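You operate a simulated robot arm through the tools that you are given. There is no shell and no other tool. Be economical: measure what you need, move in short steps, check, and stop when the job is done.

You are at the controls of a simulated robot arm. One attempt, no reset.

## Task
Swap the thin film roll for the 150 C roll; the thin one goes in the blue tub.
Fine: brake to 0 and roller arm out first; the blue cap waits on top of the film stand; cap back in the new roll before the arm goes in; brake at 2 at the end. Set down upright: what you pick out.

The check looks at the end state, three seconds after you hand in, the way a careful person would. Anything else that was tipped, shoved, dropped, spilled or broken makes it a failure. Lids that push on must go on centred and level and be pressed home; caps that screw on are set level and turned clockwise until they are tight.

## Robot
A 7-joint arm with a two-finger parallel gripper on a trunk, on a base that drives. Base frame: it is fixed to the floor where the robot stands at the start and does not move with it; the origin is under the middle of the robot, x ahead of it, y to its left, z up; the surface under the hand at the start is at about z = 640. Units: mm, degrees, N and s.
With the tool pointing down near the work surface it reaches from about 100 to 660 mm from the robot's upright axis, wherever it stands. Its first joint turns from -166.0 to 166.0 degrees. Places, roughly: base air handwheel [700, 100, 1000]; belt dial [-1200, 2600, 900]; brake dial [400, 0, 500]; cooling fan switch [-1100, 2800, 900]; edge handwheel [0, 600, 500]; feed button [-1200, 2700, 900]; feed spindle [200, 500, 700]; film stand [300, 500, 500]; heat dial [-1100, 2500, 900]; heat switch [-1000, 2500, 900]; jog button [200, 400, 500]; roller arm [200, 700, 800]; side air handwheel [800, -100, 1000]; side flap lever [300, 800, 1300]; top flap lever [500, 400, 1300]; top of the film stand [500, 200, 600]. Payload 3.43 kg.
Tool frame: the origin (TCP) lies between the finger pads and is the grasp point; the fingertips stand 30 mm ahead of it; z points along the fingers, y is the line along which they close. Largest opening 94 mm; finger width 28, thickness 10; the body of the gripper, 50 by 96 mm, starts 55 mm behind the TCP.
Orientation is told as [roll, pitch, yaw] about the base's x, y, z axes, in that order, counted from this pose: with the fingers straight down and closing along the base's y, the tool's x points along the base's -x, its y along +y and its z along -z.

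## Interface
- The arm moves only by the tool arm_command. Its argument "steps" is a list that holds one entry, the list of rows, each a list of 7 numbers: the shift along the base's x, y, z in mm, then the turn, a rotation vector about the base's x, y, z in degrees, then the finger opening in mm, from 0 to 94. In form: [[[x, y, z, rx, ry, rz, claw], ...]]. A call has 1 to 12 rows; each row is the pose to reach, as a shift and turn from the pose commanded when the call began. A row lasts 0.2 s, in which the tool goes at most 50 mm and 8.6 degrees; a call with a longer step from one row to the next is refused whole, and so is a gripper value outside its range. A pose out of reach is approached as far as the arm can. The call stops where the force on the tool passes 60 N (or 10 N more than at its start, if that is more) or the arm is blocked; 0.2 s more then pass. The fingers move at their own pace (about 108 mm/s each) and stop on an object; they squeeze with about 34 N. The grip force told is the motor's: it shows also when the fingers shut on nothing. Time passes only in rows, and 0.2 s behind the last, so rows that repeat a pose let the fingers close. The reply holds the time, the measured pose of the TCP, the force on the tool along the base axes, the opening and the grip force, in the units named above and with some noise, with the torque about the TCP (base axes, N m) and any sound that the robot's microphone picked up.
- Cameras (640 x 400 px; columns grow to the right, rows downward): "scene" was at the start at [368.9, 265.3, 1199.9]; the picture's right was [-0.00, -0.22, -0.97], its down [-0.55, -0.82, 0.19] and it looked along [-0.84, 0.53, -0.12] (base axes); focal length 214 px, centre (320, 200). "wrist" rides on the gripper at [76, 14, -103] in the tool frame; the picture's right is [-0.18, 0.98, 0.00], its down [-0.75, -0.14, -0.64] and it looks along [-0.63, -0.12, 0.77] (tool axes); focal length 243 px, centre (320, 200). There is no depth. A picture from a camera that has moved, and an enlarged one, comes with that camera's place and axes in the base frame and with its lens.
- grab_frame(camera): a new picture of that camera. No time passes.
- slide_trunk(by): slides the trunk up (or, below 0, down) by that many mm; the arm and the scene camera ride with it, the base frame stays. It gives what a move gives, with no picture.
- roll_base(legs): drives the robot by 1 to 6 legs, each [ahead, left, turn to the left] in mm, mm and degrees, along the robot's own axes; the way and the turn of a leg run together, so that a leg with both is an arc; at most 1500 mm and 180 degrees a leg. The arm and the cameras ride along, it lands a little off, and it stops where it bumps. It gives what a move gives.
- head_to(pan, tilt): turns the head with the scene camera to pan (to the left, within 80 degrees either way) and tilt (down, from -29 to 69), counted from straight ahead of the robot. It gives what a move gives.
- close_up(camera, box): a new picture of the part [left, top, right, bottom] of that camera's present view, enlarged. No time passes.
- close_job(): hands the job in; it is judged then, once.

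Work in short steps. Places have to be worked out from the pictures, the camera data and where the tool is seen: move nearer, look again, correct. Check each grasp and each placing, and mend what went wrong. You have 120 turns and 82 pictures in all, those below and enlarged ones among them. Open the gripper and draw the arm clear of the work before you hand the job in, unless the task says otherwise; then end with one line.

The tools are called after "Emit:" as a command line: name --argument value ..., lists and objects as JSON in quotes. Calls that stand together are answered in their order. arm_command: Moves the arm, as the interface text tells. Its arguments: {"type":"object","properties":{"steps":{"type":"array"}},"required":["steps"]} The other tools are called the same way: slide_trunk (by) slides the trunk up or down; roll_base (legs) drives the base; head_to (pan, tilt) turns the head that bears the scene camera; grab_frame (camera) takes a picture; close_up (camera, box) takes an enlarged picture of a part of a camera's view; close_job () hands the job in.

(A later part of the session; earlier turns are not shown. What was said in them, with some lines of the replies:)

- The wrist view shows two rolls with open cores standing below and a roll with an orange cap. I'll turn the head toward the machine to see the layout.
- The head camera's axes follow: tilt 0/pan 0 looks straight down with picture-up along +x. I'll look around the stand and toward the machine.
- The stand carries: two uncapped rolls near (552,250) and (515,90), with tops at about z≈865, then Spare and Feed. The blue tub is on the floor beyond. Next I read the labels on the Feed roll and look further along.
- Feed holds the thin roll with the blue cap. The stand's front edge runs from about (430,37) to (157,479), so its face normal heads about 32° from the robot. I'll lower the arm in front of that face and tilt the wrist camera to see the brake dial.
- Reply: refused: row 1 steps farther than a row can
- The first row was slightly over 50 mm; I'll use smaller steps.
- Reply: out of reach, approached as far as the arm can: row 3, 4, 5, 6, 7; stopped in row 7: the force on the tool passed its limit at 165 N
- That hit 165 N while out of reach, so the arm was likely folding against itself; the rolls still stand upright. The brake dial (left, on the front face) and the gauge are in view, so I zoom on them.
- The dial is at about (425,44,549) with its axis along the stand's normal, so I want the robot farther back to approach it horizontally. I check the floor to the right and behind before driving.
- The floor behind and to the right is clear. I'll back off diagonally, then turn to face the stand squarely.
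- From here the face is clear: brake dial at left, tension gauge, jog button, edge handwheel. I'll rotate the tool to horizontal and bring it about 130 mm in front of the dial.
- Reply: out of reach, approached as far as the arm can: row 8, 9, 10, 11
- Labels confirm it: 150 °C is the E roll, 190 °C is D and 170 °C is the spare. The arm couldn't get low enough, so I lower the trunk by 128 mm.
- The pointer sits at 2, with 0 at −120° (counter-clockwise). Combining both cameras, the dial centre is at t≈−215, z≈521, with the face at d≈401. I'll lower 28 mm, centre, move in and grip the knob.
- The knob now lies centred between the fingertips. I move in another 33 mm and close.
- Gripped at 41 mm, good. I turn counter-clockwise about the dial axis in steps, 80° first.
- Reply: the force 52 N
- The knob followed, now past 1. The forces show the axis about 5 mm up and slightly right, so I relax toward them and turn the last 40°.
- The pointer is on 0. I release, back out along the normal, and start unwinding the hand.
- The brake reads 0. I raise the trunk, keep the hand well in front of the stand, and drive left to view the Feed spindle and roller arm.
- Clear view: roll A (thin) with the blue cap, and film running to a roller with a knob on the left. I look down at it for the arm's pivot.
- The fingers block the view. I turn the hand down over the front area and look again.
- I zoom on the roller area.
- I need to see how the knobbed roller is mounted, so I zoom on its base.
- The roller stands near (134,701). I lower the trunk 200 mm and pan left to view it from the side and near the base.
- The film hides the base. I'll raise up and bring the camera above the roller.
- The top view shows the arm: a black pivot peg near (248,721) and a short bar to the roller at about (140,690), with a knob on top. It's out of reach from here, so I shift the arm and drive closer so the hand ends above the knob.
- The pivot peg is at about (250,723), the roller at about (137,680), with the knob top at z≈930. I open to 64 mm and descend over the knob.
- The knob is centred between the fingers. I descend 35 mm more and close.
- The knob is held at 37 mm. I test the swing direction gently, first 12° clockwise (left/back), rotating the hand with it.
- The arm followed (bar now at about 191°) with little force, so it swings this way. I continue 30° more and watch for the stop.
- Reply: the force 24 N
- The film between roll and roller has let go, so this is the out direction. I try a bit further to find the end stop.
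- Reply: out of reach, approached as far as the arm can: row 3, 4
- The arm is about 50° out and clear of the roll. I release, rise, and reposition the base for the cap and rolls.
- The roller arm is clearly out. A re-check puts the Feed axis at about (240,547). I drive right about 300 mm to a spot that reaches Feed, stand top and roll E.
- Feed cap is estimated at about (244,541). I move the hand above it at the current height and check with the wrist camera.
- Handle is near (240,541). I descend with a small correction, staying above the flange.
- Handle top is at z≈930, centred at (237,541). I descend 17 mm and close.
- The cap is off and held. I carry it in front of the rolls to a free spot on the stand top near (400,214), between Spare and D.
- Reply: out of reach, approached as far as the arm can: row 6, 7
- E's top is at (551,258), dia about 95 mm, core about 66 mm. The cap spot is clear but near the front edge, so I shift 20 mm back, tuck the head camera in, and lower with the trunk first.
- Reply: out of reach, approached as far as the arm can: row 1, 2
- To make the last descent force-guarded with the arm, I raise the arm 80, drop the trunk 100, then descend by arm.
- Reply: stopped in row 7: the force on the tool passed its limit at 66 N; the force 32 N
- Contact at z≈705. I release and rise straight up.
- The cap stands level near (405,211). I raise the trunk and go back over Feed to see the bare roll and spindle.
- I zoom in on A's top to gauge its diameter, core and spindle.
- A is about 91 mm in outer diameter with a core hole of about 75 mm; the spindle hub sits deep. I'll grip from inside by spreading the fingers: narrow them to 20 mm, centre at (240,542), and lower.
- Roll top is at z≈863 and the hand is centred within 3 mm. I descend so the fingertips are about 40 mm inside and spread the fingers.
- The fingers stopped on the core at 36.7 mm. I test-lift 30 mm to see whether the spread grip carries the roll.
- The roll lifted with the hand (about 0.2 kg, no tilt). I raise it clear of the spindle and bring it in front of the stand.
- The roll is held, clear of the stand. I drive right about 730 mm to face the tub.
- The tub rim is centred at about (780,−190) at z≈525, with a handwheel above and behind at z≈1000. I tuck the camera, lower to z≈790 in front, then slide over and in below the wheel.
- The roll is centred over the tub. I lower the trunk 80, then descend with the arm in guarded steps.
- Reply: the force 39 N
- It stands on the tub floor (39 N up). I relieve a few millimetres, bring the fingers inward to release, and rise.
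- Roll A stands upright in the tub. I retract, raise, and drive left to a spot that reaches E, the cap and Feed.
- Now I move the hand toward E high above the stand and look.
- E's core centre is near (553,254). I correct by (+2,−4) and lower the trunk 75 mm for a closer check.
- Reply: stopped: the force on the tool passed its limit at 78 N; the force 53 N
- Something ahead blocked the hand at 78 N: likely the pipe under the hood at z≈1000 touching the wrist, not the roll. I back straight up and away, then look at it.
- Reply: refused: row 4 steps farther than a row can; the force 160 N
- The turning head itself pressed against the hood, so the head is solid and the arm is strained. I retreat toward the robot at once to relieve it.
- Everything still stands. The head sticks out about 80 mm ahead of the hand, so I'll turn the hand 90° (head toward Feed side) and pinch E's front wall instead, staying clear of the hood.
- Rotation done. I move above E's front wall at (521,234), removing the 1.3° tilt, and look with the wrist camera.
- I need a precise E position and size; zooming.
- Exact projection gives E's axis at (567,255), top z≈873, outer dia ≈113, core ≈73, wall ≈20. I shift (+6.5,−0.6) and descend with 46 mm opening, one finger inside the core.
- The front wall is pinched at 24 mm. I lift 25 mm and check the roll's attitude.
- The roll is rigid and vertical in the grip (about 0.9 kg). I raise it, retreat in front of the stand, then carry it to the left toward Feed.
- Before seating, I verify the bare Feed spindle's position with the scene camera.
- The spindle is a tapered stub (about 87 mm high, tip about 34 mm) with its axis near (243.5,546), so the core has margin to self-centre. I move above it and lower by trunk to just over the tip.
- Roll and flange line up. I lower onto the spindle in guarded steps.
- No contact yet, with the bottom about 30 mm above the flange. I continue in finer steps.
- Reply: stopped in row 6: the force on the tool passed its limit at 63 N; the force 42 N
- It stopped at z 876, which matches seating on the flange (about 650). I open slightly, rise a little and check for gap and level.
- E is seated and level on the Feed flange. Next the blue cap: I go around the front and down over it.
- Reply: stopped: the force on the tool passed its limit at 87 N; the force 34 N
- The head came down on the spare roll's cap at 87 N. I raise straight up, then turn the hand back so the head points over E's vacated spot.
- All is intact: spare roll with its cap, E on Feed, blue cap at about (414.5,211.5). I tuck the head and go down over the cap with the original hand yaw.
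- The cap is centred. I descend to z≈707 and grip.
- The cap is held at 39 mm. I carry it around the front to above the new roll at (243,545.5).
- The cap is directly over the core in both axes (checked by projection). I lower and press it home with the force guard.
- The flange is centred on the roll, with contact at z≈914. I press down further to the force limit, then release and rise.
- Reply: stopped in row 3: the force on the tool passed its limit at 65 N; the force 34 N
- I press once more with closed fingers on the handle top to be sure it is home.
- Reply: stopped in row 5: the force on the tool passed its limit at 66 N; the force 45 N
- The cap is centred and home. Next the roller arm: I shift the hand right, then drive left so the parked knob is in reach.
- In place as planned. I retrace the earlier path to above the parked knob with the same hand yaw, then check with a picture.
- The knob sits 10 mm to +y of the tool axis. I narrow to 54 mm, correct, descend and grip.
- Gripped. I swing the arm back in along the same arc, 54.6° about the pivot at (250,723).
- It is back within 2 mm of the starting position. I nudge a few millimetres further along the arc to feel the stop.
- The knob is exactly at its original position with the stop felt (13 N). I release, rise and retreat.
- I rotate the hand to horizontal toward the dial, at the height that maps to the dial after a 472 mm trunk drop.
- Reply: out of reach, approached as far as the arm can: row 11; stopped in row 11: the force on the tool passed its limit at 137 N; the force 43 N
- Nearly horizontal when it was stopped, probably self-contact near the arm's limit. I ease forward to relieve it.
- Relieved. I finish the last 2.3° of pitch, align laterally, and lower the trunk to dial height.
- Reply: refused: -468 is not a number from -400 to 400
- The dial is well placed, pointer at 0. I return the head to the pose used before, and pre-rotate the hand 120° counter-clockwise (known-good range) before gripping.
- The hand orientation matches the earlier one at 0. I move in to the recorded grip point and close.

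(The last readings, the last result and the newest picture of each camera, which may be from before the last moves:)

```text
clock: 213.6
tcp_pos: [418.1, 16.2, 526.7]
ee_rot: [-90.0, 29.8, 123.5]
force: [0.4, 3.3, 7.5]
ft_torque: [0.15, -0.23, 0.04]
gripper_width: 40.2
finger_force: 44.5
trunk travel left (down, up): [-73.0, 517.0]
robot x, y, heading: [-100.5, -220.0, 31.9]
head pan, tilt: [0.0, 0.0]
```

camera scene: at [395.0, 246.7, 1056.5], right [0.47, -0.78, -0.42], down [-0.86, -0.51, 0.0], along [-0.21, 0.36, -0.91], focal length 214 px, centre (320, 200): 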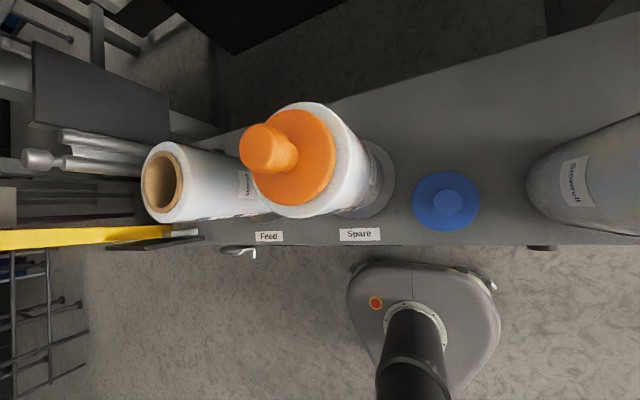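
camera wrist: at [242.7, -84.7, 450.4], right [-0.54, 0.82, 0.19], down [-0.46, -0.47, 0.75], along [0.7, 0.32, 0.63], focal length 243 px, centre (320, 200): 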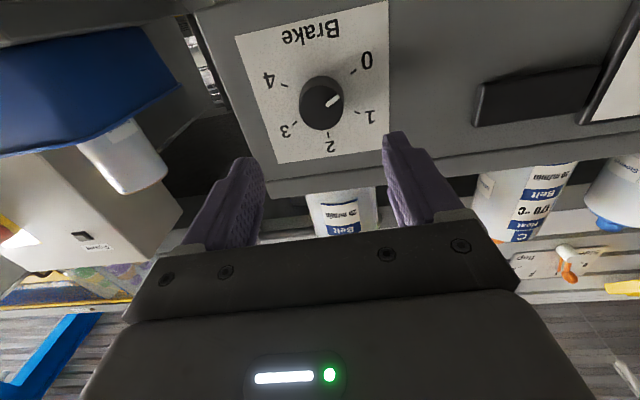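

Gripped at 40 mm. I turn clockwise 120° in two calls.

Emit:
arm_command --steps '[[[0, 0, 0, 6.7, 4.4, 0, 0], [0, 0, 0, 13.4, 8.8, 0, 0], [0, 0, 0, 20, 13.2, 0, 0], [0, 0, 0, 26.7, 17.6, 0, 0], [0, 0, 0, 33.4, 22, 0, 0], [0, 0, 0, 40, 26.4, 0, 0], [0, 0, 0, 46.7, 30.9, 0, 0], [0, 0, 0, 50, 33.1, 0, 0]]]'

Emit:
arm_command --steps '[[[0, 0, 0, 6.7, 4.4, 0, 0], [0, 0, 0, 13.4, 8.8, 0, 0], [0, 0, 0, 20, 13.2, 0, 0], [0, 0, 0, 26.7, 17.6, 0, 0], [0, 0, 0, 33.4, 22, 0, 0], [0, 0, 0, 40, 26.4, 0, 0], [0, 0, 0, 46.7, 30.9, 0, 0], [0, 0, 0, 50, 33.1, 0, 0], [0, 0, 0, 50, 33.1, 0, 0]]]'

```text
clock: 215.4
tcp_pos: [418.3, 15.2, 524.2]
ee_rot: [-89.7, -30.3, 123.5]
force: [-1.7, 10.7, -6.9]
ft_torque: [-0.5, 0.71, -0.51]
gripper_width: 40.1
finger_force: 45.1
trunk travel left (down, up): [-73.0, 517.0]
robot x, y, heading: [-98.7, -223.8, 32.2]
head pan, tilt: [0.0, 0.0]
```

```text
clock: 217.4
tcp_pos: [417.3, 17.3, 523.5]
ee_rot: [42.1, -89.6, -8.3]
force: [-23.6, 20.1, -25.8]
ft_torque: [-0.45, 0.62, 0.99]
gripper_width: 40.1
finger_force: 44.6
trunk travel left (down, up): [-73.0, 517.0]
robot x, y, heading: [-98.1, -221.6, 32.4]
head pan, tilt: [0.0, 0.0]
```

Turned 120°. I release and back away, then use the last picture to verify the pointer.

Emit:
arm_command --steps '[[[0, 0, 0, 0, 0, 0, 75], [0, 0, 0, 0, 0, 0, 75], [-27, -18, 0, 0, 0, 0, 75], [-54, -36, 0, 0, 0, 0, 75], [-81, -53, 0, 0, 0, 0, 75], [-81, -53, 0, 0, 0, 0, 75]]]'

Emit:
close_up --camera "wrist" --box '[200, 0, 456, 160]'

```text
clock: 218.8
tcp_pos: [338.7, -38.9, 526.1]
ee_rot: [96.1, -89.7, -62.5]
force: [0.8, 0.5, -0.4]
ft_torque: [-0.02, -0.02, -0.01]
gripper_width: 75.1
finger_force: 0.1
trunk travel left (down, up): [-73.0, 517.0]
robot x, y, heading: [-99.1, -219.7, 32.3]
head pan, tilt: [0.0, 0.0]
```

```text
2.50 times, centred on (328, 80) of wrist
camera zoom: at [244.9, -83.7, 449.4], right [-0.54, 0.82, 0.19], down [-0.46, -0.47, 0.75], along [0.7, 0.32, 0.63], focal length 606 px, centre (300, 500)
```

zoom: 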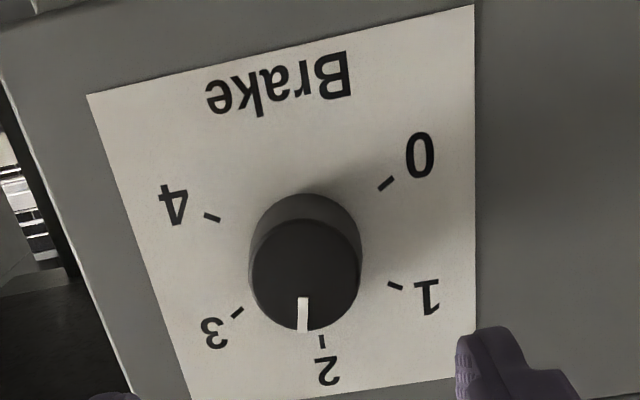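

The pointer stands about 11° past 2 toward 3 (the knob had slipped a little at its 0 stop). I re-grip and turn back 11° counter-clockwise.

Emit:
arm_command --steps '[[[27, 18, 0, 0, 0, 0, 75], [54, 36, 0, 0, 0, 0, 75], [70, 46, 0, 0, 0, 0, 75], [80, 53, 0, 0, 0, 0, 75], [80, 53, 0, 0, 0, 0, 0], [80, 53, 0, 0, 0, 0, 0], [80, 53, 0, 0, 0, 0, 0]]]'

Emit:
arm_command --steps '[[[0, 0, 0, -2.5, -1.66, 0, 0], [0, 0, 0, -5, -3.3, 0, 0], [0, 0, 0, -7.5, -5, 0, 0], [0, 0, 0, -9.2, -6.1, 0, 0], [0, 0, 0, -9.2, -6.1, 0, 0]]]'

```text
clock: 220.4
tcp_pos: [418.1, 16.6, 528.3]
ee_rot: [91.0, -89.8, -57.3]
force: [-5.6, 15.8, 0.2]
ft_torque: [0.22, -0.23, 0.63]
gripper_width: 40.8
finger_force: 45.2
trunk travel left (down, up): [-73.0, 517.0]
robot x, y, heading: [-94.1, -220.2, 32.1]
head pan, tilt: [0.0, 0.0]
```

```text
clock: 221.6
tcp_pos: [418.9, 17.6, 527.4]
ee_rot: [-90.3, -78.9, 124.0]
force: [-6.4, 33.1, 5.9]
ft_torque: [0.28, -0.37, 0.8]
gripper_width: 40.5
finger_force: 45.3
trunk travel left (down, up): [-73.0, 517.0]
robot x, y, heading: [-98.5, -222.7, 32.0]
head pan, tilt: [0.0, 0.0]
```

The turn completed with the knob held throughout. I release and draw the arm clear.

Emit:
arm_command --steps '[[[0, 0, 0, 0, 0, 0, 50], [0, 0, 0, 0, 0, 0, 80], [0, 0, 0, 0, 0, 0, 80], [-27, -18, 0, 0, 0, 0, 80], [-54, -36, 0, 0, 0, 0, 80], [-80, -53, 0, 0, 0, 0, 80], [-80, -53, 0, 0, 0, 0, 80]]]'

Emit:
roll_base --legs '[[-150, 0, 0]]'

Emit:
close_job

```text
clock: 223.2
tcp_pos: [338.5, -38.8, 525.6]
ee_rot: [-90.0, -79.1, 123.6]
force: [-1.2, 0.0, -0.5]
ft_torque: [0.01, 0.02, 0.03]
gripper_width: 79.9
finger_force: 0.1
trunk travel left (down, up): [-73.0, 517.0]
robot x, y, heading: [-97.7, -223.0, 32.6]
head pan, tilt: [0.0, 0.0]
```

```text
clock: 224.6
tcp_pos: [214.0, -115.9, 525.5]
ee_rot: [-90.0, -79.1, 123.4]
force: [-0.1, -0.4, -0.8]
ft_torque: [-0.01, -0.02, -0.02]
gripper_width: 80.0
finger_force: 0.0
trunk travel left (down, up): [-73.0, 517.0]
robot x, y, heading: [-219.6, -299.3, 32.1]
head pan, tilt: [0.0, 0.0]
```

```text
The job is handed in.
```

I handed the job in: the thin roll stands upright in the blue tub, the 150 °C roll is on Feed with the blue cap pressed home, the roller arm is back in and the brake is set to 2. The last brake turn (about 11° back toward 2) was not checked by picture because none were left, and the robot's head bumped the machine hood and the spare roll's cap on the way, though pictures afterwards showed nothing moved.
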